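You operate a simulated robot arm through the tools that you are given. There is no shell and no other tool. Be economical: measure what you need, move in short steps, check, and stop when the job is done.

You run a simulated two-armed robot. Do the job below in one go: nothing can be reset, and whatever is moved stays where it is left.

## Task
Join the felt ends on the white board with the blue tape strip.
Fine: slide each end to the line and clamp it, then lay the strip over the join.

The check looks at the end state, three seconds after you hand in, the way a careful person would. Anything else that was tipped, shoved, dropped, spilled or broken makes it a failure.

## Robot
Two 7-joint arms with two-finger parallel grippers on one trunk, on a base that drives. Base frame: it is fixed to the floor where the robot stands at the start and does not move with it; the origin is under the middle of the robot, x ahead of it, y to its left, z up. Readings come in mm, degrees, newtons and seconds.
The left shoulder is at the start at [50, 168, 1132], the right one opposite. With the tool pointing down near the work surface each hand reaches from about 100 to 660 mm from the robot's upright axis, wherever it stands, measured 20 degrees to its own side. Places, roughly: blue clamp [600, -200, 900]; join on the white board [500, -200, 800]; red clamp [600, -100, 900]; white felt end [500, -300, 800]; yellow felt end [500, 0, 800]. Payload 1.57 kg a hand.
The tool frame of a hand sits at the grasp point between the pads (the TCP): z along the fingers, y along the line on which they close. The tips reach 30 mm beyond it. Largest opening 80 mm; finger width 17, thickness 12; the body of the gripper, 40 by 82 mm, starts 80 mm behind the TCP.
Orientation is told as [roll, pitch, yaw] about the base's x, y, z axes, in that order, counted from this pose: with the fingers straight down and closing along the base's y, the tool's x points along the base's -x, its y along +y and its z along -z.

## Interface
- The arms move only by the tool apply_moves. It takes "left_motion", "right_motion" or both (then of equal length, played together; a hand with none holds still); each is a list of rows, each a list of 6 numbers: the shift along the base's x, y, z in units of 150 mm (1.0 is 150 mm), then the turn, a rotation vector about the base's x, y, z in units of 120 degrees (1.0 is 120 degrees). In form: [[tx, ty, tz, ax, ay, az], ...]. A call has 1 to 12 rows; each row is the pose to reach, as a shift and turn from the pose commanded when the call began. "left_fingers" and "right_fingers" are, for a hand that has rows, the finger opening in mm, from 0 to 80, set as the call begins (left out, the last holds). A call with a number of a shift or a turn outside -1 to 1 is refused whole. A row lasts 0.2 s, in which the tool goes at most 50 mm and 8.6 degrees; a call with a longer step from one row to the next is refused whole, and so is a gripper value outside its range. Where a pose cannot be reached the arm comes as near as it can. A force on the tool above 50 N (or 10 N above the force at the start of the call, whichever is more), or a blocked arm, ends the call early, and 0.2 s more pass. Each finger travels about 45 mm/s and halts on what it meets, pressing with about 28 N; the grip force reading is that of the motor and also rises with nothing between the fingers. The clock runs only during rows and for 0.2 s after the last one: add rows that repeat a pose to give the fingers time. The reply holds the time, the measured pose of the TCP, the force on the tool along the base axes, the opening and the grip force, in the units named above and with some noise, with the torque about the TCP (base axes, N m) and any sound that the robot's microphone picked up, and new pictures: "views" is both (left out), scene, wrist or none (wrist: the cameras of the hands that moved).
- Cameras (640 x 400 px; columns grow to the right, rows downward): "scene" is now at [116.9, -34.4, 1340.3]; the picture's right is [-0.40, -0.91, 0.00], its down [-0.56, 0.25, -0.79] and it looks along [0.73, -0.32, -0.61] (base axes); focal length 296 px, centre (320, 200). "left" rides on the left gripper at [72, 7, -122] in its tool frame; the picture's right is [-0.09, 1.00, 0.00], its down [-0.84, -0.08, -0.54] and it looks along [-0.54, -0.05, 0.84] (tool axes); focal length 238 px, centre (320, 200). "right" rides on the right gripper at [72, -7, -122] in its tool frame; the picture's right is [0.09, 1.00, 0.00], its down [-0.84, 0.08, -0.54] and it looks along [-0.54, 0.05, 0.84] (tool axes); focal length 238 px, centre (320, 200). There is no depth. A picture from a camera that has moved, and an enlarged one, comes with that camera's place and axes in the base frame and with its lens.
- move_column(by): slides the trunk up (or, below 0, down) by that many mm; the arms and the scene camera ride with it, the base frame stays. It gives what a move gives, with no picture.
- steer(legs): drives the robot by 1 to 6 legs, each [ahead, left, turn to the left] in mm, mm and degrees, along the robot's own axes; the way and the turn of a leg run together, so that a leg with both is an arc; at most 1500 mm and 180 degrees a leg. The arms and the cameras ride along, it lands a little off, and it stops where it bumps. It gives what a move gives, and a new picture of the scene camera.
- turn_head(pan, tilt): turns the head with the scene camera to pan (to the left, within 80 degrees either way) and tilt (down, from -29 to 69), counted from straight ahead of the robot. It gives what a move gives, and a new picture of the scene camera.
- zoom(camera, box): a new picture of the part [left, top, right, bottom] of that camera's present view, enlarged. The clock stands still meanwhile.
- finish_job(): hands the job in; it is judged then, once.

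Work in short steps. Places have to be worked out from the pictures, the camera data and where the tool is seen: move nearer, look again, correct. Check each grasp and each placing, and mend what went wrong. You have 120 turns and 260 pictures in all, those below and enlarged ones among them. Open the grippers and draw the arms clear of the work before you hand the job in, unless the task says otherwise; then end with one line.

The tools are called by a JSON object that holds its "fn" and its "kwargs". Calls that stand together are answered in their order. apply_moves: Moves the arms, as the interface text tells. Its arguments: {"type":"object","properties":{"left_motion":{"type":"array","items":{"type":"array","items":{"type":"number"}}},"left_fingers":{"type":"number"},"right_motion":{"type":"array","items":{"type":"array","items":{"type":"number"}}},"right_fingers":{"type":"number"},"views":{"type":"string","enum":["both","scene","wrist","none"]}},"required":[]} The other tools are called the same way: move_column (by) slides the trunk up or down; steer (legs) drives the base; turn_head (pan, tilt) turns the head that bears the scene camera; zoom (camera, box) takes an enlarged picture of a part of a camera's view; finish_job () hands the job in.

At the start:

```text
time_s: 0.0
left_eef_pos: [468.9, 66.9, 1158.9]
left_tool_rot: [0.0, 0.1, 0.1]
left_wrist_force: [-0.4, 0.0, 0.3]
left_wrist_torque: [-0.02, 0.04, -0.04]
left_grip_width: 79.9
left_grasp_force: 0.1
right_eef_pos: [330.1, -339.1, 1132.7]
right_tool_rot: [0.0, 0.0, -0.1]
right_wrist_force: [-0.3, 0.4, -0.4]
right_wrist_torque: [0.0, -0.01, -0.03]
right_grip_width: 80.0
right_grasp_force: 0.1
trunk travel left (down, up): [-300.0, 143.0]
robot x, y, heading: [2.6, -0.7, -0.1]
head pan, tilt: [-23.9, 37.4]
```

scene: 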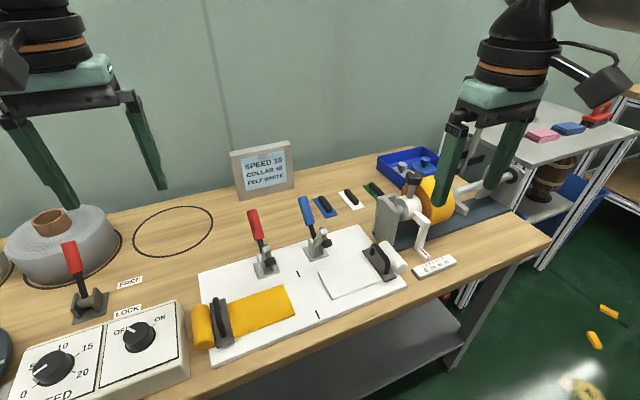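
right: 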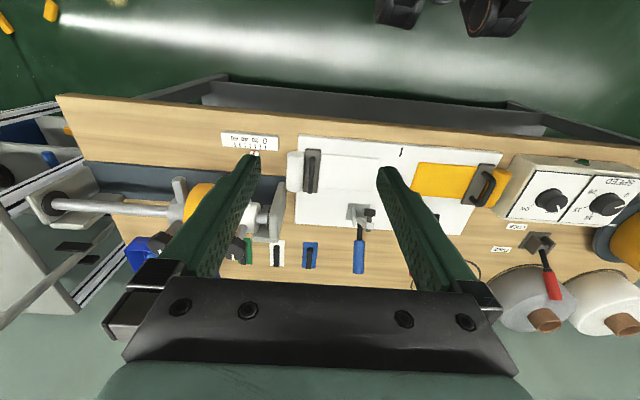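
left: 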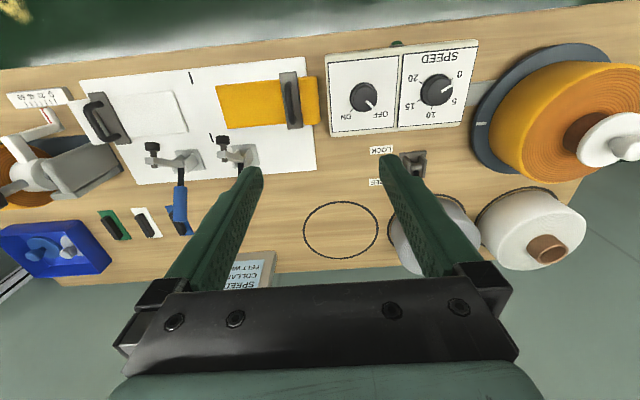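

The board shows yellow and white felt ends with dark handles, two toggle clamps and three tape strips behind. I'll zoom in for detail.

{"fn": "zoom", "kwargs": {"camera": "scene", "box": [180, 170, 420, 370]}}

{"fn": "zoom", "kwargs": {"camera": "left", "box": [60, 50, 340, 250]}}

{"fn": "zoom", "kwargs": {"camera": "right", "box": [210, 120, 530, 290]}}

```text
2.00 times, centred on (300, 270) of scene
camera zoom: at [116.9, -34.4, 1340.3], right [-0.4, -0.91, 0.0], down [-0.56, 0.25, -0.79], along [0.73, -0.32, -0.61], focal length 592 px, centre (360, 60)
```

zoom: 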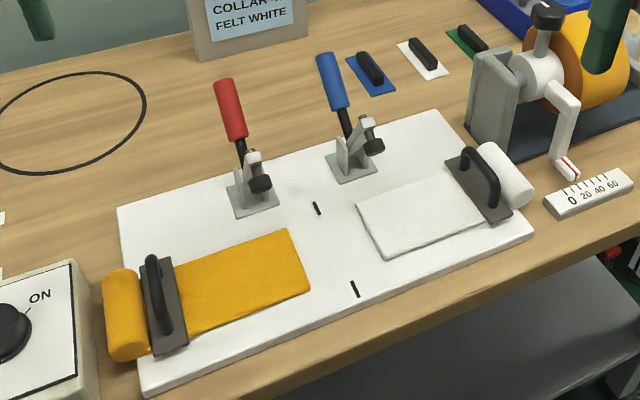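

```text
2.00 times, centred on (200, 150) of left
camera zoom: at [396.9, 73.2, 1281.9], right [0.09, 1.0, 0.0], down [0.84, -0.08, 0.54], along [0.54, -0.05, -0.84], focal length 477 px, centre (560, 300)
```

zoom: 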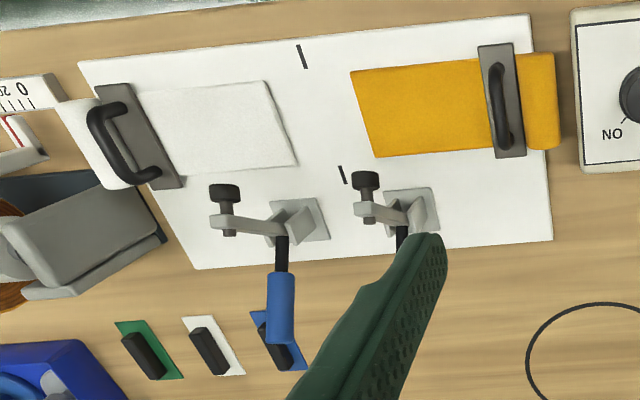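

```text
2.00 times, centred on (370, 205) of right
camera zoom: at [260.3, -345.6, 1254.4], right [-0.09, 1.0, 0.0], down [0.84, 0.08, 0.54], along [0.54, 0.05, -0.84], focal length 477 px, centre (220, 190)
```

zoom: 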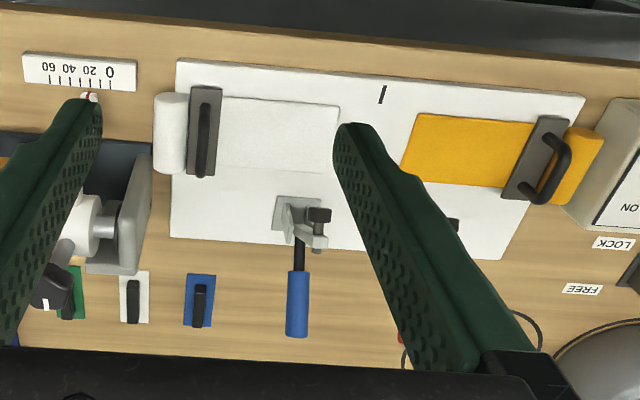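

Triangulating, I get: join line near y≈-165, yellow edge at y≈-124, white edge at y≈-207, and clamp handles leaning back at x≈650. The blue tape strip is at about [740,-326], beyond reach, so I'll drive a bit forward and to the right.

{"fn": "steer", "kwargs": {"legs": [[0, -200, 0], [90, 0, 0]]}}

{"fn": "turn_head", "kwargs": {"pan": 0, "tilt": 50}}

```text
time_s: 3.1
left_eef_pos: [556.7, -128.6, 1158.0]
left_tool_rot: [0.0, 0.0, 0.5]
left_wrist_force: [0.3, 0.0, -0.3]
left_wrist_torque: [0.01, 0.01, 0.01]
left_grip_width: 80.1
left_grasp_force: 0.0
right_eef_pos: [421.6, -535.9, 1133.1]
right_tool_rot: [-0.1, 0.0, 0.3]
right_wrist_force: [0.5, -0.5, 0.5]
right_wrist_torque: [-0.05, -0.01, 0.02]
right_grip_width: 80.0
right_grasp_force: 0.0
trunk travel left (down, up): [-300.0, 143.0]
robot x, y, heading: [83.2, -198.9, 0.5]
head pan, tilt: [-23.9, 37.4]
camera scene: at [205.0, -232.1, 1340.2], right [-0.4, -0.92, 0.0], down [-0.56, 0.24, -0.79], along [0.73, -0.32, -0.61], focal length 296 px, centre (320, 200)
```

scene: 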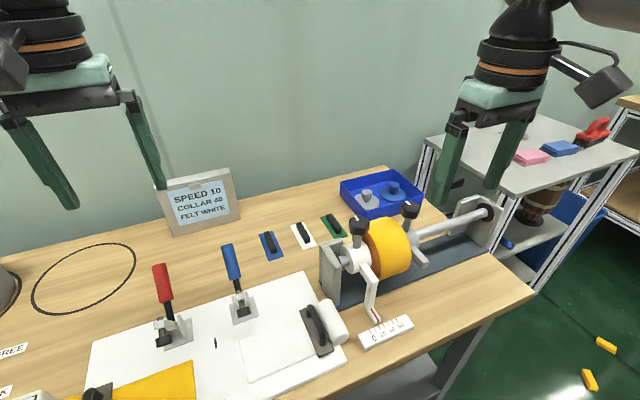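

```text
time_s: 3.9
left_eef_pos: [555.9, -129.0, 1158.8]
left_tool_rot: [0.0, 0.0, 0.4]
left_wrist_force: [0.6, 0.7, -0.4]
left_wrist_torque: [0.01, 0.0, -0.05]
left_grip_width: 80.1
left_grasp_force: 0.0
right_eef_pos: [421.2, -534.1, 1132.2]
right_tool_rot: [0.0, 0.0, 0.3]
right_wrist_force: [0.2, -0.3, 0.4]
right_wrist_torque: [-0.01, 0.0, 0.01]
right_grip_width: 80.1
right_grasp_force: 0.2
trunk travel left (down, up): [-300.0, 143.0]
robot x, y, heading: [87.9, -201.5, 0.8]
head pan, tilt: [0.0, 50.0]
camera scene: at [201.5, -197.2, 1322.2], right [0.01, -1.0, 0.0], down [-0.77, 0.0, -0.64], along [0.64, 0.0, -0.77], focal length 296 px, centre (320, 200)
```

scene: 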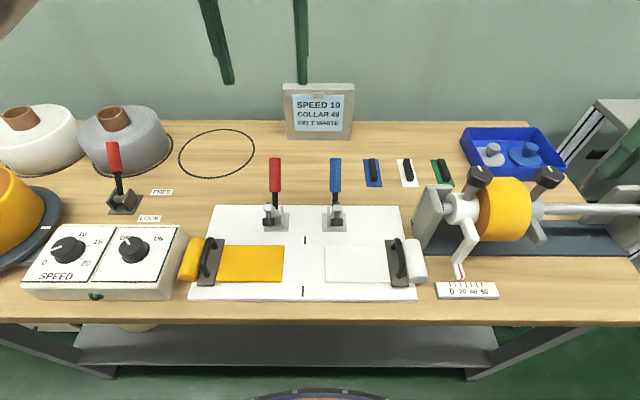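

Good view straight ahead; enlarging the board for measurements.

{"fn": "zoom", "kwargs": {"camera": "scene", "box": [170, 200, 300, 310]}}

{"fn": "zoom", "kwargs": {"camera": "scene", "box": [300, 200, 430, 310]}}

{"fn": "zoom", "kwargs": {"camera": "scene", "box": [250, 140, 400, 240]}}

```text
3.64 times, centred on (235, 255) of scene
camera zoom: at [201.5, -197.2, 1322.2], right [0.01, -1.0, 0.0], down [-0.77, 0.0, -0.64], along [0.64, 0.0, -0.77], focal length 1076 px, centre (629, 0)
```

zoom: 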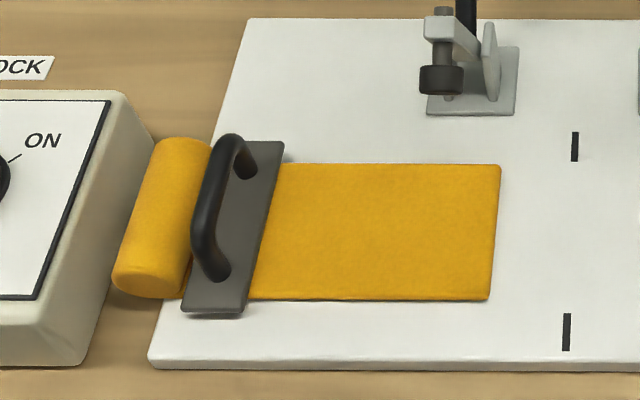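

```text
3.64 times, centred on (365, 255) of scene
camera zoom: at [201.5, -197.2, 1322.2], right [0.01, -1.0, 0.0], down [-0.77, 0.0, -0.64], along [0.64, 0.0, -0.77], focal length 1076 px, centre (156, 0)
```

zoom: 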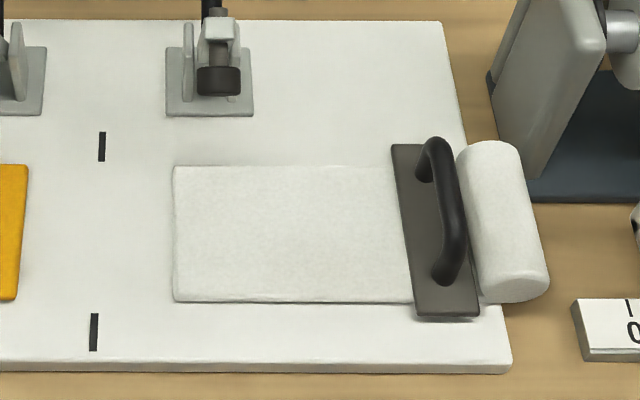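

```text
4.00 times, centred on (325, 190) of scene
camera zoom: at [201.5, -197.2, 1322.2], right [0.01, -1.0, 0.0], down [-0.77, 0.0, -0.64], along [0.64, 0.0, -0.77], focal length 1183 px, centre (300, 240)
```

zoom: 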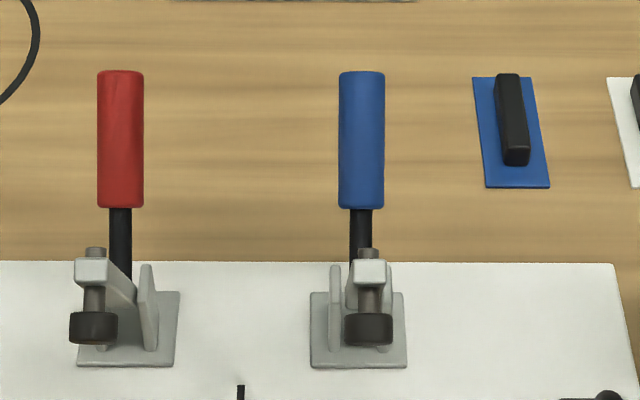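

I judge the white handle bar at about [476,-344], top z≈843, and the yellow one at about [475,15]. The rolls beside them leave little finger room, so I'll bring both hands above the handles for a wrist look.

{"fn": "apply_moves", "kwargs": {"right_motion": [[0.1, 0.3, -0.1, 0, 0, 0], [0.2, 0.6, -0.2, 0, 0, 0], [0.3, 0.9, -0.3, 0, 0, 0], [0.36, 1.0, -0.55, 0, 0, 0], [0.36, 1.0, -0.8, 0, 0, 0], [0.36, 1.0, -0.95, 0, 0, 0]], "left_motion": [[-0.1, 0.3, -0.2, 0, 0, 0], [-0.2, 0.6, -0.4, 0, 0, 0], [-0.3, 0.8, -0.6, 0, 0, 0], [-0.4, 0.96, -0.8, 0, 0, 0], [-0.54, 0.96, -0.95, 0, 0, 0], [-0.54, 0.96, -1.0, 0, 0, 0]], "right_fingers": 40, "left_fingers": 40}}

```text
refused: row 1 steps farther than a row can; nothing moved
```

Left row too long; I'll resend with smaller steps.

{"fn": "apply_moves", "kwargs": {"right_motion": [[0.08, 0.2, -0.1, 0, 0, 0], [0.16, 0.4, -0.2, 0, 0, 0], [0.24, 0.6, -0.3, 0, 0, 0], [0.32, 0.8, -0.45, 0, 0, 0], [0.36, 1.0, -0.6, 0, 0, 0], [0.36, 1.0, -0.8, 0, 0, 0], [0.36, 1.0, -0.95, 0, 0, 0]], "left_motion": [[-0.08, 0.16, -0.16, 0, 0, 0], [-0.16, 0.32, -0.32, 0, 0, 0], [-0.24, 0.48, -0.48, 0, 0, 0], [-0.32, 0.64, -0.64, 0, 0, 0], [-0.4, 0.8, -0.8, 0, 0, 0], [-0.48, 0.96, -0.95, 0, 0, 0], [-0.54, 0.96, -1.0, 0, 0, 0]], "right_fingers": 40, "left_fingers": 40}}

```text
time_s: 5.5
left_eef_pos: [475.1, 13.7, 1007.7]
left_tool_rot: [0.0, 0.0, 0.3]
left_wrist_force: [-0.9, -0.3, 0.7]
left_wrist_torque: [0.02, 0.01, -0.03]
left_grip_width: 39.9
left_grasp_force: 0.1
right_eef_pos: [473.9, -386.7, 991.6]
right_tool_rot: [0.1, -0.1, 0.2]
right_wrist_force: [0.1, 0.4, -0.1]
right_wrist_torque: [0.01, 0.03, 0.02]
right_grip_width: 39.8
right_grasp_force: 0.1
trunk travel left (down, up): [-300.0, 143.0]
robot x, y, heading: [86.9, -198.1, 0.4]
head pan, tilt: [0.0, 50.0]
camera scene: at [201.6, -197.1, 1322.2], right [0.01, -1.0, 0.0], down [-0.77, -0.01, -0.64], along [0.64, 0.0, -0.77], focal length 296 px, centre (320, 200)
camera right: at [403.2, -392.6, 1112.3], right [-0.1, 1.0, 0.0], down [0.84, 0.08, 0.54], along [0.54, 0.05, -0.84], focal length 238 px, centre (320, 200)
camera left: at [402.2, 19.5, 1129.8], right [0.08, 1.0, 0.0], down [0.84, -0.07, 0.54], along [0.54, -0.05, -0.84], focal length 238 px, centre (320, 200)
```

scene: 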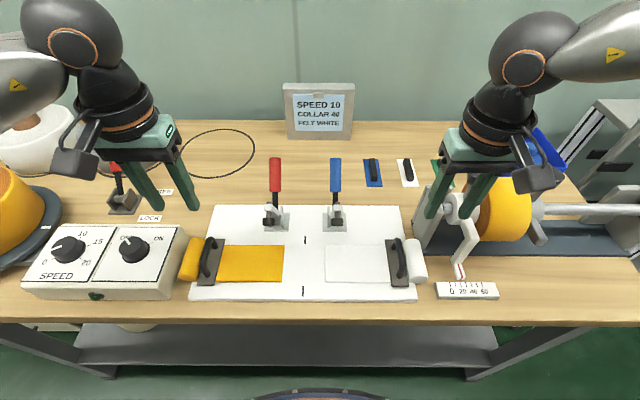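
right: 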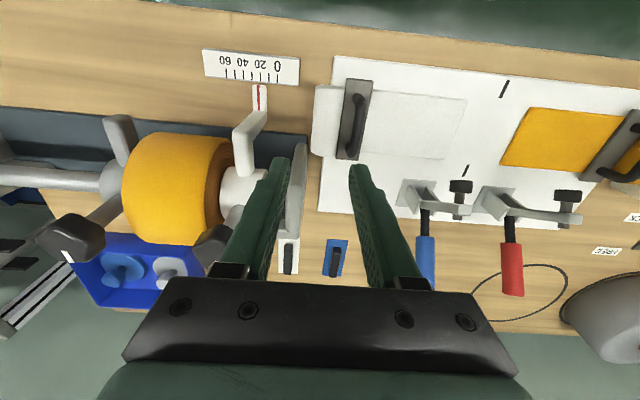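
left: 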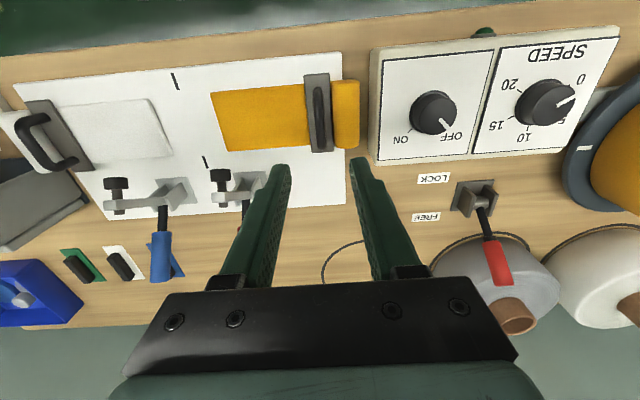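

Both hands are roughly in place; right needs +43 mm in y. Descending to z≈900 and looking again.

{"fn": "apply_moves", "kwargs": {"right_motion": [[0, 0.28, 0, 0, 0, 0], [0.01, 0.28, -0.3, 0, 0, 0], [0.01, 0.28, -0.61, 0, 0, 0]], "left_motion": [[0, 0, -0.3, 0, 0, 0], [0, 0, -0.5, 0, 0, 0], [0, 0, -0.72, 0, 0, 0]]}}

{"fn": "zoom", "kwargs": {"camera": "right", "box": [220, 60, 420, 220]}}

{"fn": "zoom", "kwargs": {"camera": "left", "box": [220, 60, 420, 220]}}

```text
time_s: 6.3
left_eef_pos: [474.7, 11.5, 900.8]
left_tool_rot: [0.0, 0.0, 0.3]
left_wrist_force: [0.1, 0.3, 0.2]
left_wrist_torque: [0.02, -0.01, -0.05]
left_grip_width: 39.9
left_grasp_force: 0.0
right_eef_pos: [478.2, -345.3, 898.5]
right_tool_rot: [-0.1, -0.1, 0.3]
right_wrist_force: [-0.8, -0.1, 0.0]
right_wrist_torque: [0.0, 0.02, -0.03]
right_grip_width: 40.0
right_grasp_force: 0.0
trunk travel left (down, up): [-300.0, 143.0]
robot x, y, heading: [89.9, -196.8, 0.2]
head pan, tilt: [0.0, 50.0]
camera scene: at [201.9, -197.2, 1322.2], right [0.01, -1.0, 0.0], down [-0.77, -0.01, -0.64], along [0.64, 0.0, -0.77], focal length 296 px, centre (320, 200)
camera right: at [406.9, -352.7, 1019.5], right [-0.1, 1.0, 0.0], down [0.84, 0.08, 0.54], along [0.54, 0.05, -0.84], focal length 238 px, centre (320, 200)
camera left: at [402.9, 17.9, 1024.5], right [0.08, 1.0, 0.0], down [0.84, -0.07, 0.54], along [0.54, -0.05, -0.84], focal length 238 px, centre (320, 200)
```

scene: 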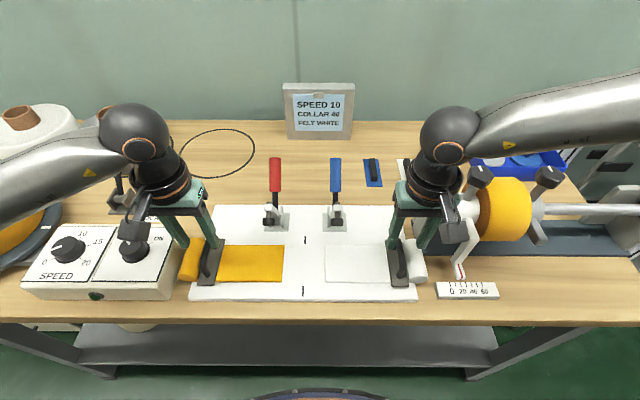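
right: 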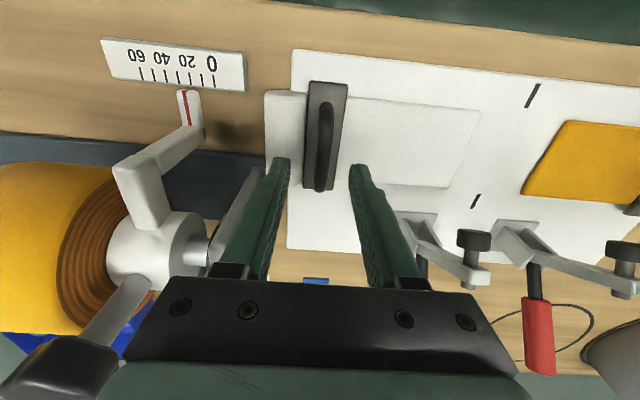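
left: 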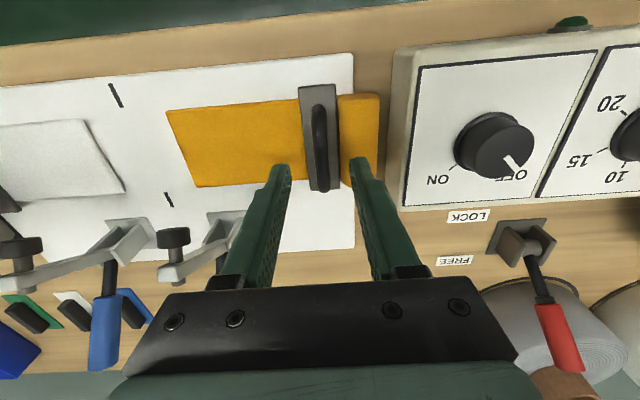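

```text
2.50 times, centred on (320, 140) of right
camera zoom: at [406.9, -352.7, 1019.5], right [-0.1, 1.0, 0.0], down [0.84, 0.08, 0.54], along [0.54, 0.05, -0.84], focal length 596 px, centre (320, 350)
```

zoom: 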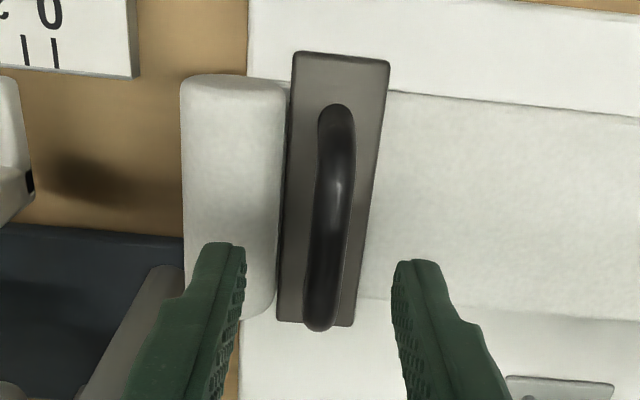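

```text
2.50 times, centred on (320, 140) of left
camera zoom: at [402.9, 17.9, 1024.5], right [0.08, 1.0, 0.0], down [0.84, -0.07, 0.54], along [0.54, -0.05, -0.84], focal length 596 px, centre (320, 350)
```

zoom: 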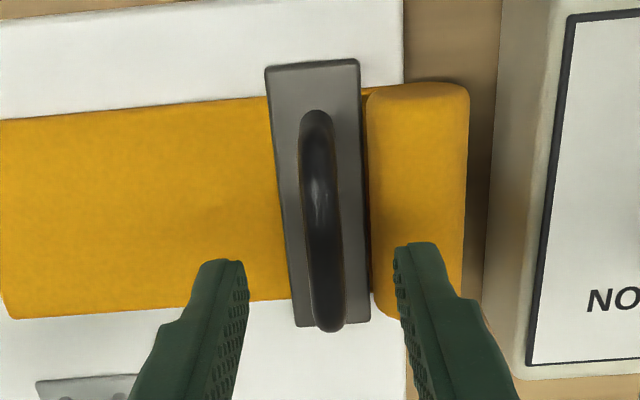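

Bars align well: white bar y≈-342.5, yellow y≈11.8, both x≈473. Narrowing the fingers to 26 and descending so the tips stay just above the rolls.

{"fn": "apply_moves", "kwargs": {"right_motion": [[-0.03, 0.02, 0, 0, 0, 0], [-0.03, 0.02, -0.1, 0, 0, 0], [-0.03, 0.02, -0.2, 0, 0, 0], [-0.03, 0.02, -0.24, 0, 0, 0]], "left_motion": [[0, 0, 0, 0, 0, 0], [0, 0, -0.1, 0, 0, 0], [0, 0, -0.2, 0, 0, 0], [0, 0, -0.25, 0, 0, 0]], "right_fingers": 26, "left_fingers": 26, "views": "wrist"}}

{"fn": "zoom", "kwargs": {"camera": "right", "box": [220, 60, 420, 220]}}

{"fn": "zoom", "kwargs": {"camera": "left", "box": [220, 60, 420, 220]}}

```text
time_s: 7.3
left_eef_pos: [474.8, 14.9, 864.6]
left_tool_rot: [0.1, 0.0, 0.4]
left_wrist_force: [0.4, 0.4, -0.7]
left_wrist_torque: [0.0, 0.0, 0.01]
left_grip_width: 26.0
left_grasp_force: 0.1
right_eef_pos: [469.2, -348.4, 867.6]
right_tool_rot: [0.1, -0.1, 0.4]
right_wrist_force: [-0.5, -0.1, -0.8]
right_wrist_torque: [-0.02, 0.04, -0.02]
right_grip_width: 26.0
right_grasp_force: 0.0
right hand out of reach, approached as far as the arm can: row 3, 4
trunk travel left (down, up): [-300.0, 143.0]
robot x, y, heading: [85.8, -195.9, 0.6]
head pan, tilt: [0.0, 50.0]
camera right: at [397.8, -355.2, 988.9], right [-0.1, 1.0, 0.0], down [0.84, 0.08, 0.54], along [0.54, 0.05, -0.84], focal length 238 px, centre (320, 200)
camera left: at [402.9, 19.5, 987.1], right [0.08, 1.0, 0.0], down [0.84, -0.07, 0.54], along [0.54, -0.05, -0.84], focal length 238 px, centre (320, 200)
```

right: 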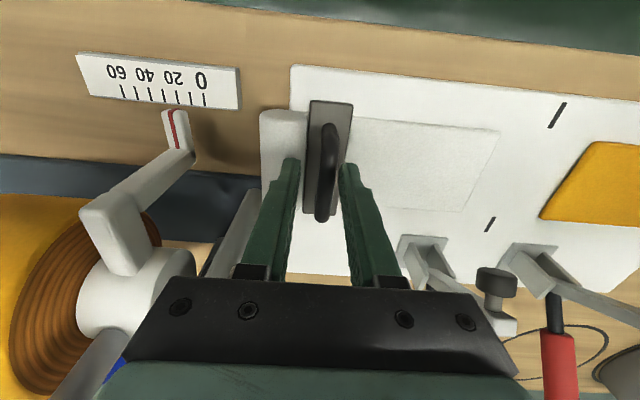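
left: 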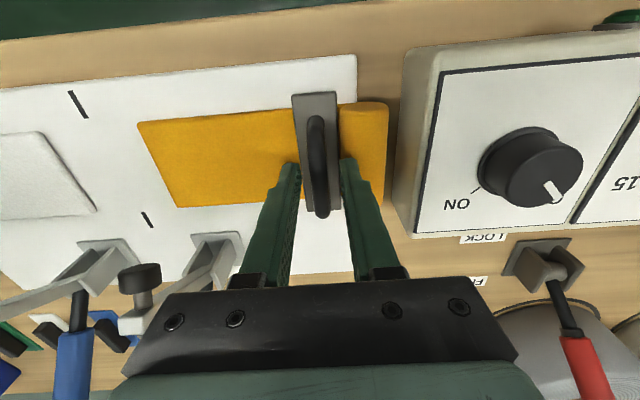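

```text
2.50 times, centred on (320, 140) of right
camera zoom: at [397.8, -355.2, 988.9], right [-0.1, 1.0, 0.0], down [0.84, 0.08, 0.54], along [0.54, 0.05, -0.84], focal length 596 px, centre (320, 350)
```

zoom: 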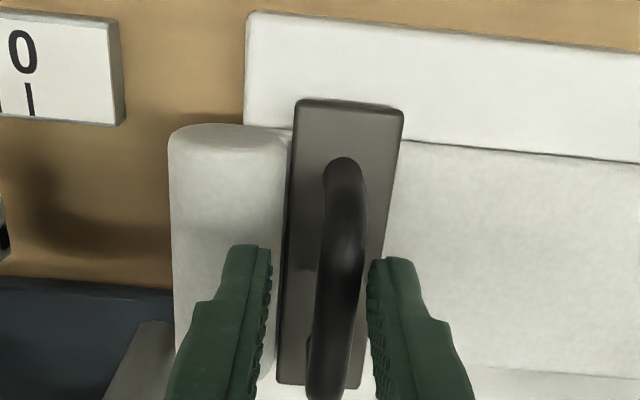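

```text
2.50 times, centred on (320, 140) of left
camera zoom: at [402.9, 19.5, 987.1], right [0.08, 1.0, 0.0], down [0.84, -0.07, 0.54], along [0.54, -0.05, -0.84], focal length 596 px, centre (320, 350)
```

zoom: 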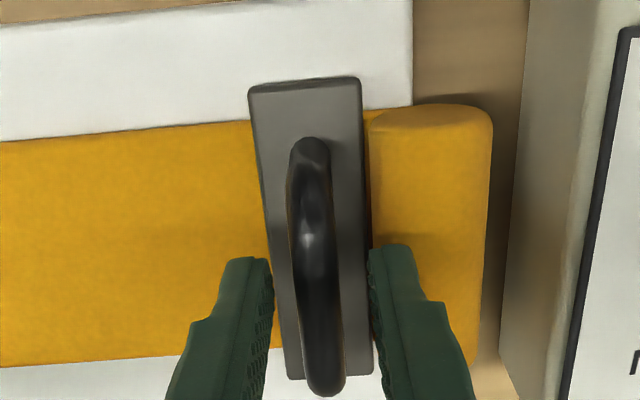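

The left is well placed, but the right arm hit a reach limit at z≈868. I'll raise both hands and lower the trunk by 100 mm for better arm posture.

{"fn": "apply_moves", "kwargs": {"right_motion": [[0.0, 0.0, 0.3, 0, 0, 0], [0.0, 0, 0.6, 0, 0, 0], [0, 0, 0.85, 0, 0, 0]], "left_motion": [[0, 0, 0.3, 0, 0, 0], [0, 0, 0.6, 0, 0, 0], [0, 0, 0.87, 0, 0, 0]], "views": "none"}}

{"fn": "move_column", "kwargs": {"by": -100}}

```text
time_s: 8.1
left_eef_pos: [471.9, 16.5, 998.6]
left_tool_rot: [0.1, 0.0, 0.4]
left_wrist_force: [0.4, -0.9, 0.1]
left_wrist_torque: [-0.02, -0.01, -0.02]
left_grip_width: 25.9
left_grasp_force: 0.1
right_eef_pos: [470.8, -348.9, 995.7]
right_tool_rot: [0.0, 0.0, 0.3]
right_wrist_force: [0.0, -0.3, -0.6]
right_wrist_torque: [0.01, -0.03, 0.03]
right_grip_width: 26.1
right_grasp_force: 0.1
trunk travel left (down, up): [-300.0, 143.0]
robot x, y, heading: [89.4, -198.2, 0.6]
head pan, tilt: [0.0, 50.0]
```

```text
time_s: 9.5
left_eef_pos: [471.9, 17.1, 898.1]
left_tool_rot: [-0.1, 0.1, 0.5]
left_wrist_force: [-0.5, 0.0, 0.0]
left_wrist_torque: [0.06, 0.01, 0.0]
left_grip_width: 25.9
left_grasp_force: 0.1
right_eef_pos: [470.6, -348.3, 896.0]
right_tool_rot: [0.1, -0.1, 0.4]
right_wrist_force: [0.1, 0.9, 0.3]
right_wrist_torque: [0.0, 0.01, -0.02]
right_grip_width: 26.0
right_grasp_force: 0.0
trunk travel left (down, up): [-200.0, 243.0]
robot x, y, heading: [88.8, -201.0, 0.4]
head pan, tilt: [0.0, 50.0]
```

Now lowering both again: right with +6 mm y correction, left with -2 mm.

{"fn": "apply_moves", "kwargs": {"right_motion": [[0.02, 0.04, 0, 0, 0, 0], [0.02, 0.04, -0.1, 0, 0, 0], [0.02, 0.04, -0.2, 0, 0, 0], [0.02, 0.04, -0.22, 0, 0, 0]], "left_motion": [[0.01, -0.012, 0, 0, 0, 0], [0.01, -0.012, -0.1, 0, 0, 0], [0.01, -0.012, -0.2, 0, 0, 0], [0.01, -0.012, -0.23, 0, 0, 0]], "views": "none"}}

{"fn": "zoom", "kwargs": {"camera": "right", "box": [220, 60, 420, 220]}}

{"fn": "zoom", "kwargs": {"camera": "left", "box": [220, 60, 420, 220]}}

{"fn": "zoom", "kwargs": {"camera": "scene", "box": [160, 100, 440, 275]}}

```text
time_s: 10.5
left_eef_pos: [474.6, 14.5, 862.2]
left_tool_rot: [0.0, 0.0, 0.3]
left_wrist_force: [1.2, -0.6, 0.9]
left_wrist_torque: [-0.01, -0.01, 0.0]
left_grip_width: 26.0
left_grasp_force: 0.0
right_eef_pos: [473.3, -341.6, 862.0]
right_tool_rot: [-0.1, 0.0, 0.4]
right_wrist_force: [-0.4, -0.3, -0.5]
right_wrist_torque: [-0.02, 0.01, 0.01]
right_grip_width: 26.0
right_grasp_force: 0.0
trunk travel left (down, up): [-200.0, 243.0]
robot x, y, heading: [88.8, -197.9, 0.5]
head pan, tilt: [0.0, 50.0]
```

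```text
2.50 times, centred on (320, 140) of right
camera zoom: at [402.9, -349.2, 983.7], right [-0.1, 1.0, 0.0], down [0.84, 0.08, 0.54], along [0.54, 0.05, -0.84], focal length 596 px, centre (320, 350)
```

zoom: 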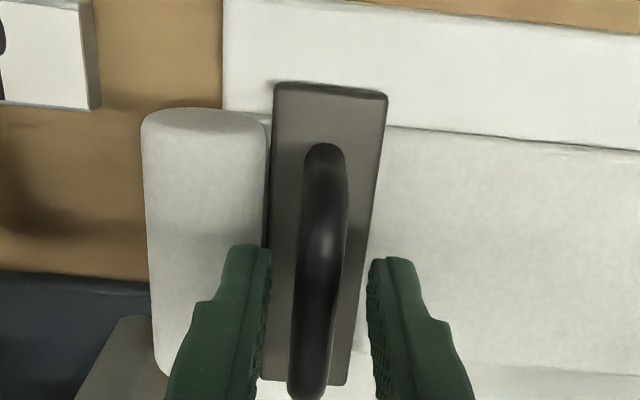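

```text
2.50 times, centred on (320, 140) of left
camera zoom: at [401.9, 20.0, 985.1], right [0.08, 1.0, 0.0], down [0.84, -0.07, 0.54], along [0.54, -0.05, -0.84], focal length 596 px, centre (320, 350)
```

zoom: 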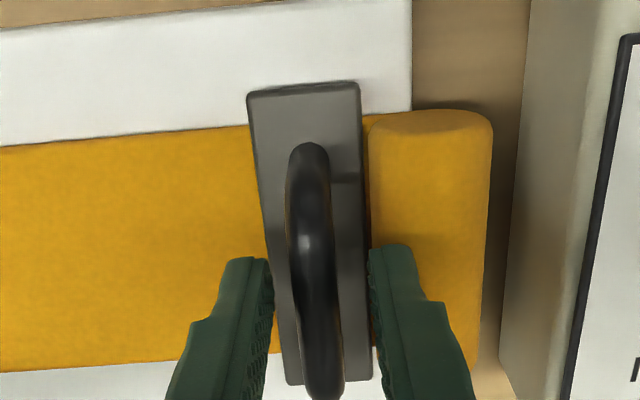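

```text
2.29 times, centred on (300, 188) of scene
camera zoom: at [201.5, -197.1, 1222.2], right [0.01, -1.0, 0.0], down [-0.77, -0.01, -0.64], along [0.64, 0.0, -0.77], focal length 676 px, centre (366, 229)
```

zoom: 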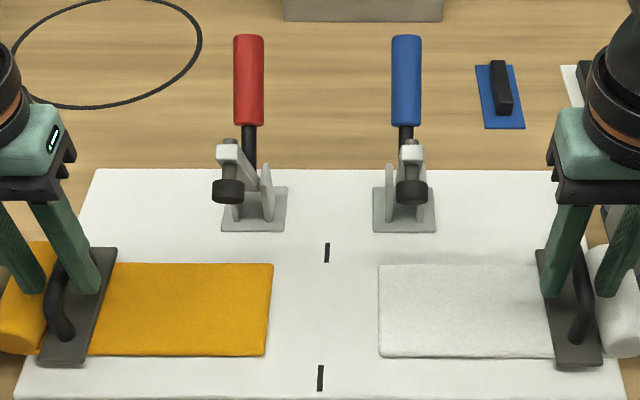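

Both bars sit between the fingertips. Closing both grippers.

{"fn": "apply_moves", "kwargs": {"right_motion": [[0, 0, 0, 0, 0, 0], [0, 0, 0, 0, 0, 0], [0, 0, 0, 0, 0, 0], [0, 0, 0, 0, 0, 0]], "left_motion": [[0, 0, 0, 0, 0, 0], [0, 0, 0, 0, 0, 0], [0, 0, 0, 0, 0, 0], [0, 0, 0, 0, 0, 0]], "right_fingers": 0, "left_fingers": 0, "views": "wrist"}}

```text
time_s: 11.5
left_eef_pos: [473.7, 12.9, 862.0]
left_tool_rot: [-0.1, 0.0, 0.3]
left_wrist_force: [1.0, -8.5, -4.7]
left_wrist_torque: [-0.21, -0.27, -0.25]
left_grip_width: 11.9
left_grasp_force: 28.7
right_eef_pos: [473.8, -343.6, 862.2]
right_tool_rot: [0.1, 0.0, 0.2]
right_wrist_force: [-1.6, 1.5, 1.1]
right_wrist_torque: [0.06, -0.08, -0.21]
right_grip_width: 11.5
right_grasp_force: 29.0
trunk travel left (down, up): [-200.0, 243.0]
robot x, y, heading: [85.9, -198.9, 0.2]
head pan, tilt: [0.0, 50.0]
camera right: at [402.9, -349.6, 983.8], right [-0.1, 1.0, 0.0], down [0.84, 0.08, 0.54], along [0.54, 0.05, -0.84], focal length 238 px, centre (320, 200)
camera left: at [401.9, 19.1, 985.1], right [0.09, 1.0, 0.0], down [0.84, -0.07, 0.54], along [0.54, -0.05, -0.84], focal length 238 px, centre (320, 200)
```

right: 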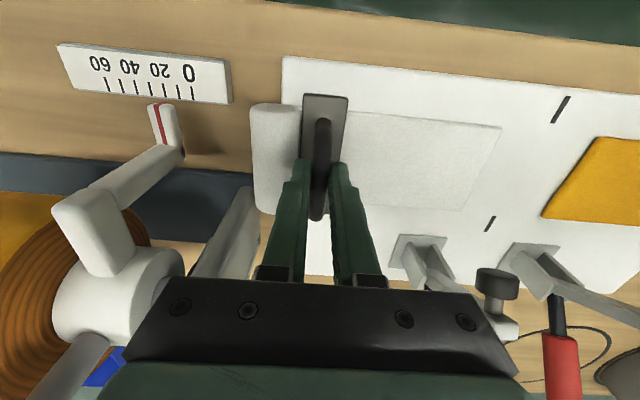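
left: 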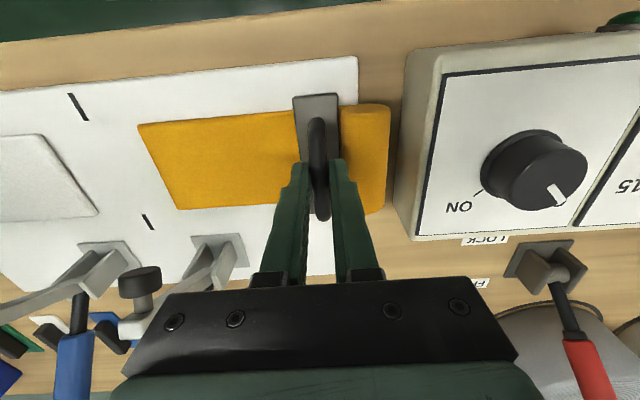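

Both bars are gripped (≈11.7 mm). The remaining gaps measure about 40 and 41 mm, so I'll slide each about 36 mm and then re-measure.

{"fn": "apply_moves", "kwargs": {"right_motion": [[0, 0.06, 0, 0, 0, 0], [0, 0.12, 0, 0, 0, 0], [0, 0.18, 0, 0, 0, 0], [0, 0.24, 0, 0, 0, 0], [0, 0.24, 0, 0, 0, 0]], "left_motion": [[0, -0.06, 0, 0, 0, 0], [0, -0.12, 0, 0, 0, 0], [0, -0.18, 0, 0, 0, 0], [0, -0.24, 0, 0, 0, 0], [0, -0.24, 0, 0, 0, 0]], "views": "none"}}

{"fn": "zoom", "kwargs": {"camera": "scene", "box": [250, 170, 370, 275]}}

```text
time_s: 12.7
left_eef_pos: [474.1, -21.6, 862.9]
left_tool_rot: [0.0, 0.2, 0.2]
left_wrist_force: [-17.0, -0.9, 16.4]
left_wrist_torque: [-0.05, 0.21, -0.18]
left_grip_width: 11.7
left_grasp_force: 29.1
right_eef_pos: [473.8, -310.0, 861.4]
right_tool_rot: [0.2, -0.2, 0.2]
right_wrist_force: [24.0, 1.4, -24.0]
right_wrist_torque: [0.04, -0.13, -0.11]
right_grip_width: 11.6
right_grasp_force: 28.7
right hand out of reach, approached as far as the arm can: row 4, 5
trunk travel left (down, up): [-200.0, 243.0]
robot x, y, heading: [88.3, -199.2, 0.4]
head pan, tilt: [0.0, 50.0]
```

```text
3.81 times, centred on (310, 222) of scene
camera zoom: at [202.6, -197.9, 1222.0], right [0.01, -1.0, 0.0], down [-0.77, 0.0, -0.64], along [0.64, 0.01, -0.77], focal length 1127 px, centre (358, 114)
```

zoom: 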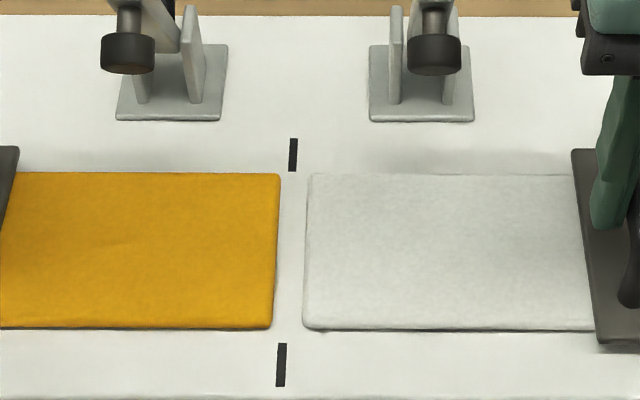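

The yellow edge is ~4.7 mm from the line and white ~7.8 mm, but the right arm is at a reach limit. I'll finish the yellow slide and release the right hand so I can change the trunk height.

{"fn": "apply_moves", "kwargs": {"left_motion": [[0, -0.015, 0, 0, 0, 0], [0, -0.03, 0, 0, 0, 0], [0, -0.03, 0, 0, 0, 0]], "right_motion": [[0, 0, 0, 0, 0, 0], [0, 0, 0, 0, 0, 0], [0, 0, 0, 0, 0, 0]], "right_fingers": 24, "views": "none"}}

{"fn": "zoom", "kwargs": {"camera": "scene", "box": [250, 170, 370, 275]}}

```text
time_s: 13.5
left_eef_pos: [474.1, -25.2, 862.1]
left_tool_rot: [0.0, -0.1, 0.5]
left_wrist_force: [-1.4, 1.6, -4.0]
left_wrist_torque: [-0.02, -0.75, -0.29]
left_grip_width: 12.0
left_grasp_force: 29.3
right_eef_pos: [471.8, -310.6, 862.9]
right_tool_rot: [0.1, -0.1, 0.3]
right_wrist_force: [0.4, 0.8, -0.4]
right_wrist_torque: [0.0, -0.02, 0.02]
right_grip_width: 23.9
right_grasp_force: 0.0
trunk travel left (down, up): [-200.0, 243.0]
robot x, y, heading: [86.5, -197.7, 0.4]
head pan, tilt: [0.0, 50.0]
```

```text
3.81 times, centred on (310, 222) of scene
camera zoom: at [201.7, -196.9, 1222.0], right [0.01, -1.0, 0.0], down [-0.77, -0.01, -0.64], along [0.64, 0.0, -0.77], focal length 1127 px, centre (358, 114)
```

zoom: 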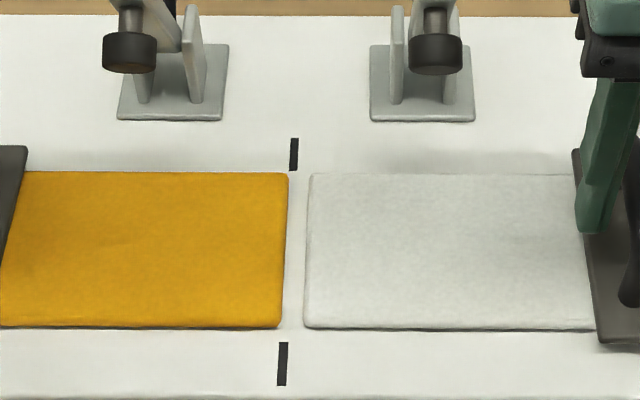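

Yellow is ~1.5 mm short of the line centre. I'll nudge it, then release both and raise to re-set the trunk.

{"fn": "apply_moves", "kwargs": {"left_motion": [[0, -0.005, 0, 0, 0, 0], [0, -0.01, 0, 0, 0, 0], [0, -0.01, 0, 0, 0, 0]], "views": "none"}}

{"fn": "zoom", "kwargs": {"camera": "scene", "box": [280, 190, 340, 260]}}

```text
time_s: 14.3
left_eef_pos: [474.9, -26.3, 863.2]
left_tool_rot: [0.0, 0.2, 0.4]
left_wrist_force: [-0.4, 4.2, -13.8]
left_wrist_torque: [0.09, -0.57, -0.27]
left_grip_width: 12.1
left_grasp_force: 29.7
right_eef_pos: [472.6, -310.3, 863.3]
right_tool_rot: [0.1, -0.1, 0.3]
right_wrist_force: [-0.4, 0.3, -0.5]
right_wrist_torque: [-0.03, 0.04, 0.03]
right_grip_width: 23.9
right_grasp_force: 0.1
trunk travel left (down, up): [-200.0, 243.0]
robot x, y, heading: [85.6, -199.2, 0.2]
head pan, tilt: [0.0, 50.0]
```

```text
5.71 times, centred on (310, 225) of scene
camera zoom: at [202.3, -196.4, 1221.9], right [0.01, -1.0, 0.0], down [-0.77, -0.01, -0.64], along [0.64, 0.0, -0.77], focal length 1690 px, centre (377, 57)
```

zoom: 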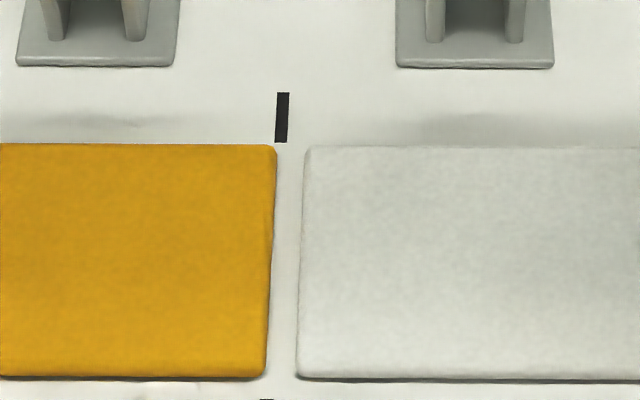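

Yellow is now within ~1 mm of the line. Releasing and raising both hands, then lowering the trunk 100 mm more.

{"fn": "apply_moves", "kwargs": {"right_motion": [[0, 0, 0, 0, 0, 0], [0, 0, 0, 0, 0, 0], [0, 0, 0.1, 0, 0, 0], [0.0, 0.0, 0.3, 0, 0, 0], [0.0, 0, 0.6, 0, 0, 0], [0, 0, 0.85, 0, 0, 0]], "left_motion": [[0, 0, 0, 0, 0, 0], [0, 0, 0, 0, 0, 0], [0, 0, 0.1, 0, 0, 0], [0, 0, 0.3, 0, 0, 0], [0, 0, 0.6, 0, 0, 0], [0, 0, 0.9, 0, 0, 0]], "left_fingers": 26, "views": "none"}}

{"fn": "move_column", "kwargs": {"by": -100}}

{"fn": "apply_moves", "kwargs": {"right_motion": [[0, 0, -0.1, 0, 0, 0], [0, 0, -0.2, 0, 0, 0], [0, 0, -0.2, 0, 0, 0]], "views": "wrist"}}

```text
time_s: 15.7
left_eef_pos: [476.6, -25.0, 998.8]
left_tool_rot: [0.0, 0.1, 0.4]
left_wrist_force: [0.6, 0.2, 0.1]
left_wrist_torque: [-0.01, 0.0, -0.03]
left_grip_width: 26.0
left_grasp_force: 0.1
right_eef_pos: [472.7, -313.9, 991.3]
right_tool_rot: [0.2, 0.0, 0.1]
right_wrist_force: [0.4, -0.3, 0.1]
right_wrist_torque: [0.0, -0.03, -0.02]
right_grip_width: 23.7
right_grasp_force: 0.2
trunk travel left (down, up): [-200.0, 243.0]
robot x, y, heading: [82.6, -197.7, 0.3]
head pan, tilt: [0.0, 50.0]
```

```text
time_s: 17.0
left_eef_pos: [477.1, -25.5, 898.7]
left_tool_rot: [0.0, 0.0, 0.4]
left_wrist_force: [0.4, 0.3, 0.1]
left_wrist_torque: [0.0, -0.01, -0.01]
left_grip_width: 26.0
left_grasp_force: 0.1
right_eef_pos: [473.1, -313.9, 890.8]
right_tool_rot: [0.1, -0.1, 0.1]
right_wrist_force: [-0.3, 0.1, 0.2]
right_wrist_torque: [-0.01, 0.0, -0.04]
right_grip_width: 24.3
right_grasp_force: 0.1
trunk travel left (down, up): [-100.0, 343.0]
robot x, y, heading: [86.6, -203.2, 0.4]
head pan, tilt: [0.0, 50.0]
```

```text
time_s: 17.8
left_eef_pos: [477.9, -25.8, 899.4]
left_tool_rot: [0.0, 0.0, 0.4]
left_wrist_force: [-0.6, 0.9, -0.5]
left_wrist_torque: [0.02, 0.01, -0.01]
left_grip_width: 26.2
left_grasp_force: 0.0
right_eef_pos: [472.5, -312.3, 861.4]
right_tool_rot: [0.1, -0.1, 0.1]
right_wrist_force: [0.1, 0.2, 0.1]
right_wrist_torque: [0.01, 0.0, 0.0]
right_grip_width: 24.3
right_grasp_force: 0.0
trunk travel left (down, up): [-100.0, 343.0]
robot x, y, heading: [86.2, -199.0, 0.4]
head pan, tilt: [0.0, 50.0]
camera right: at [400.9, -319.5, 982.3], right [-0.09, 1.0, 0.0], down [0.84, 0.08, 0.54], along [0.54, 0.05, -0.84], focal length 238 px, centre (320, 200)
```

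right: 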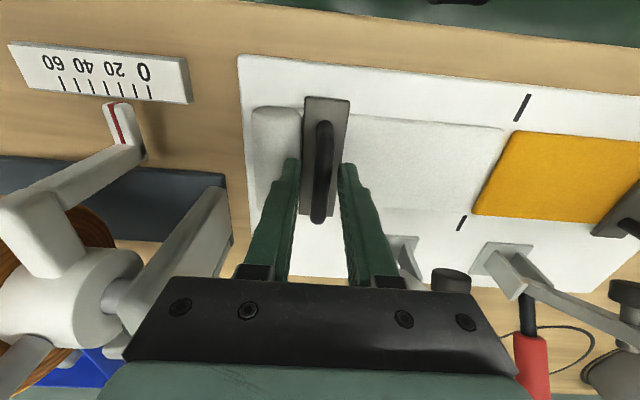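

The bar is centred between the right fingers. Closing and sliding +6.5 mm.

{"fn": "apply_moves", "kwargs": {"right_motion": [[0, 0, 0, 0, 0, 0], [0, 0, 0, 0, 0, 0], [0, 0, 0, 0, 0, 0], [0, 0.02, 0, 0, 0, 0], [0, 0.043, 0, 0, 0, 0], [0, 0.043, 0, 0, 0, 0]], "right_fingers": 0, "views": "none"}}

{"fn": "zoom", "kwargs": {"camera": "scene", "box": [280, 150, 350, 240]}}

```text
time_s: 19.2
left_eef_pos: [476.7, -24.2, 898.9]
left_tool_rot: [0.0, 0.0, 0.4]
left_wrist_force: [-0.2, 1.0, 0.0]
left_wrist_torque: [0.01, 0.0, -0.03]
left_grip_width: 26.0
left_grasp_force: 0.1
right_eef_pos: [472.4, -307.1, 860.3]
right_tool_rot: [0.2, -0.3, 0.2]
right_wrist_force: [-2.4, -1.1, 11.7]
right_wrist_torque: [0.01, 0.89, 0.02]
right_grip_width: 11.6
right_grasp_force: 29.1
trunk travel left (down, up): [-100.0, 343.0]
robot x, y, heading: [86.8, -199.5, 0.3]
head pan, tilt: [0.0, 50.0]
```

```text
4.44 times, centred on (315, 195) of scene
camera zoom: at [200.8, -197.0, 1122.4], right [0.01, -1.0, 0.0], down [-0.77, -0.01, -0.64], along [0.64, 0.0, -0.77], focal length 1315 px, centre (342, 222)
```

zoom: 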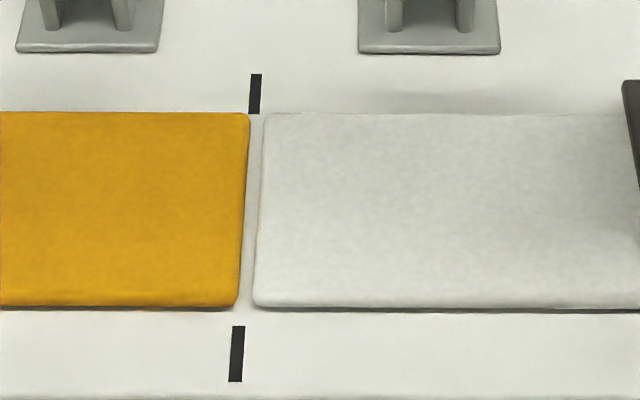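

White remains ~4 mm short. Sliding further.

{"fn": "apply_moves", "kwargs": {"right_motion": [[0, 0.012, 0, 0, 0, 0], [0, 0.025, 0, 0, 0, 0], [0, 0.025, 0, 0, 0, 0]], "views": "none"}}

{"fn": "zoom", "kwargs": {"camera": "scene", "box": [280, 150, 350, 240]}}

```text
time_s: 20.0
left_eef_pos: [476.7, -25.0, 899.0]
left_tool_rot: [0.0, 0.0, 0.3]
left_wrist_force: [-0.5, 0.5, 0.1]
left_wrist_torque: [0.02, -0.02, -0.02]
left_grip_width: 25.8
left_grasp_force: 0.0
right_eef_pos: [471.5, -305.2, 860.2]
right_tool_rot: [0.3, -0.4, -0.1]
right_wrist_force: [3.1, -1.2, 19.3]
right_wrist_torque: [-0.06, 0.64, 0.01]
right_grip_width: 11.7
right_grasp_force: 29.0
right hand out of reach, approached as far as the arm can: row 2, 3
trunk travel left (down, up): [-100.0, 343.0]
robot x, y, heading: [87.2, -198.6, 0.3]
head pan, tilt: [0.0, 50.0]
```

```text
4.44 times, centred on (315, 195) of scene
camera zoom: at [200.9, -196.9, 1122.4], right [0.01, -1.0, 0.0], down [-0.77, -0.01, -0.64], along [0.64, 0.0, -0.77], focal length 1315 px, centre (342, 222)
```

zoom: 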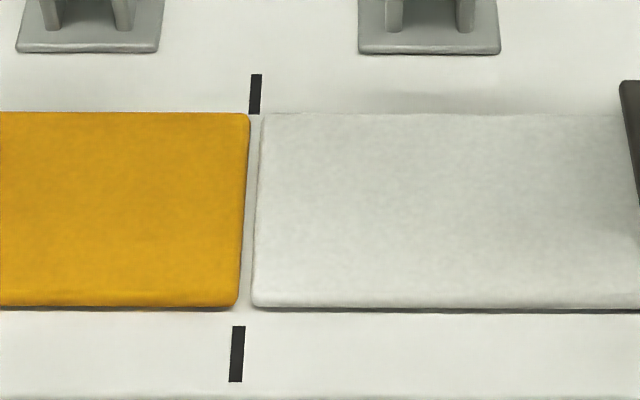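

The right arm hits its inward limit again. I'll release, raise, and shift the robot ~130 mm left so the white handle lies further to the right arm's own side.

{"fn": "apply_moves", "kwargs": {"right_motion": [[0, 0, 0, 0, 0, 0], [0, 0, 0, 0, 0, 0], [0, 0, 0.1, 0, 0, 0], [0.0, 0.0, 0.3, 0, 0, 0], [0.0, 0, 0.6, 0, 0, 0], [0, 0, 0.85, 0, 0, 0]], "left_motion": [[0, 0, 0, 0, 0, 0], [0, 0, 0, 0, 0, 0], [0, 0, 0.1, 0, 0, 0], [0, 0, 0.3, 0, 0, 0], [0, 0, 0.5, 0, 0, 0], [0, 0, 0.6, 0, 0, 0]], "right_fingers": 26, "views": "none"}}

{"fn": "steer", "kwargs": {"legs": [[0, 130, 0]]}}

```text
time_s: 21.4
left_eef_pos: [477.1, -25.4, 988.0]
left_tool_rot: [0.0, -0.1, 0.4]
left_wrist_force: [0.1, -0.8, 0.1]
left_wrist_torque: [-0.02, 0.01, 0.0]
left_grip_width: 25.9
left_grasp_force: 0.0
right_eef_pos: [460.5, -335.5, 980.4]
right_tool_rot: [0.0, -0.2, 0.1]
right_wrist_force: [-0.3, 1.0, 0.3]
right_wrist_torque: [-0.01, 0.01, -0.01]
right_grip_width: 26.0
right_grasp_force: 0.0
right hand out of reach, approached as far as the arm can: row 4, 5, 6
trunk travel left (down, up): [-100.0, 343.0]
robot x, y, heading: [85.9, -199.8, 0.4]
head pan, tilt: [0.0, 50.0]
```

```text
time_s: 23.2
left_eef_pos: [474.9, 106.6, 988.4]
left_tool_rot: [0.0, 0.0, 0.6]
left_wrist_force: [0.1, 0.2, 0.4]
left_wrist_torque: [-0.03, 0.02, -0.01]
left_grip_width: 26.2
left_grasp_force: 0.1
right_eef_pos: [460.3, -203.6, 980.2]
right_tool_rot: [0.1, -0.1, 0.2]
right_wrist_force: [0.2, -0.7, -0.8]
right_wrist_torque: [0.01, -0.01, -0.02]
right_grip_width: 25.9
right_grasp_force: 0.0
trunk travel left (down, up): [-100.0, 343.0]
robot x, y, heading: [84.6, -70.6, 0.6]
head pan, tilt: [0.0, 50.0]
camera scene: at [200.5, -66.7, 1122.1], right [0.01, -1.0, 0.0], down [-0.77, -0.01, -0.64], along [0.64, 0.01, -0.77], focal length 296 px, centre (320, 200)
```

scene: 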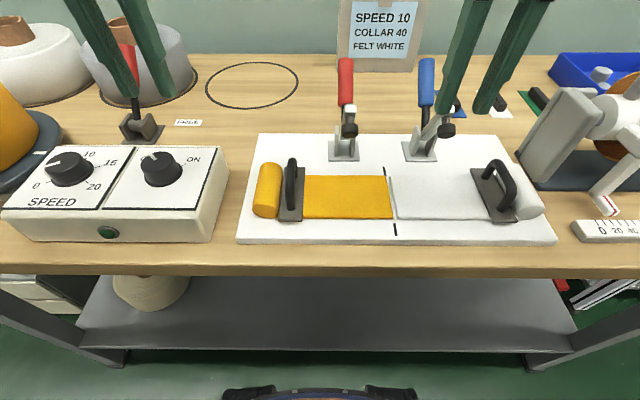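

Now moving the right hand over the white handle again (bar at ≈[472,-304]).

{"fn": "apply_moves", "kwargs": {"right_motion": [[0.04, -0.3, 0, 0, 0, 0], [0.08, -0.6, -0.05, 0, 0, 0], [0.08, -0.67, -0.3, 0, 0, 0], [0.08, -0.67, -0.55, 0, 0, 0], [0.08, -0.67, -0.63, 0, 0, 0]], "views": "wrist"}}

```text
time_s: 24.4
left_eef_pos: [475.0, 106.0, 987.3]
left_tool_rot: [0.0, 0.0, 0.6]
left_wrist_force: [-1.1, 0.3, 0.4]
left_wrist_torque: [0.0, -0.01, -0.01]
left_grip_width: 26.1
left_grasp_force: 0.0
right_eef_pos: [473.9, -306.1, 886.4]
right_tool_rot: [0.2, -0.1, 0.2]
right_wrist_force: [-0.3, -0.5, 0.3]
right_wrist_torque: [0.01, 0.02, 0.01]
right_grip_width: 26.0
right_grasp_force: 0.1
trunk travel left (down, up): [-100.0, 343.0]
robot x, y, heading: [84.8, -65.4, 0.3]
head pan, tilt: [0.0, 50.0]
camera right: at [401.6, -313.2, 1007.7], right [-0.1, 1.0, 0.0], down [0.84, 0.08, 0.54], along [0.54, 0.05, -0.84], focal length 238 px, centre (320, 200)
```

right: 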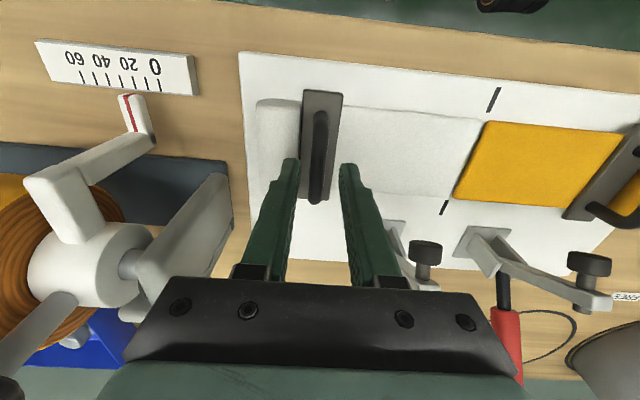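

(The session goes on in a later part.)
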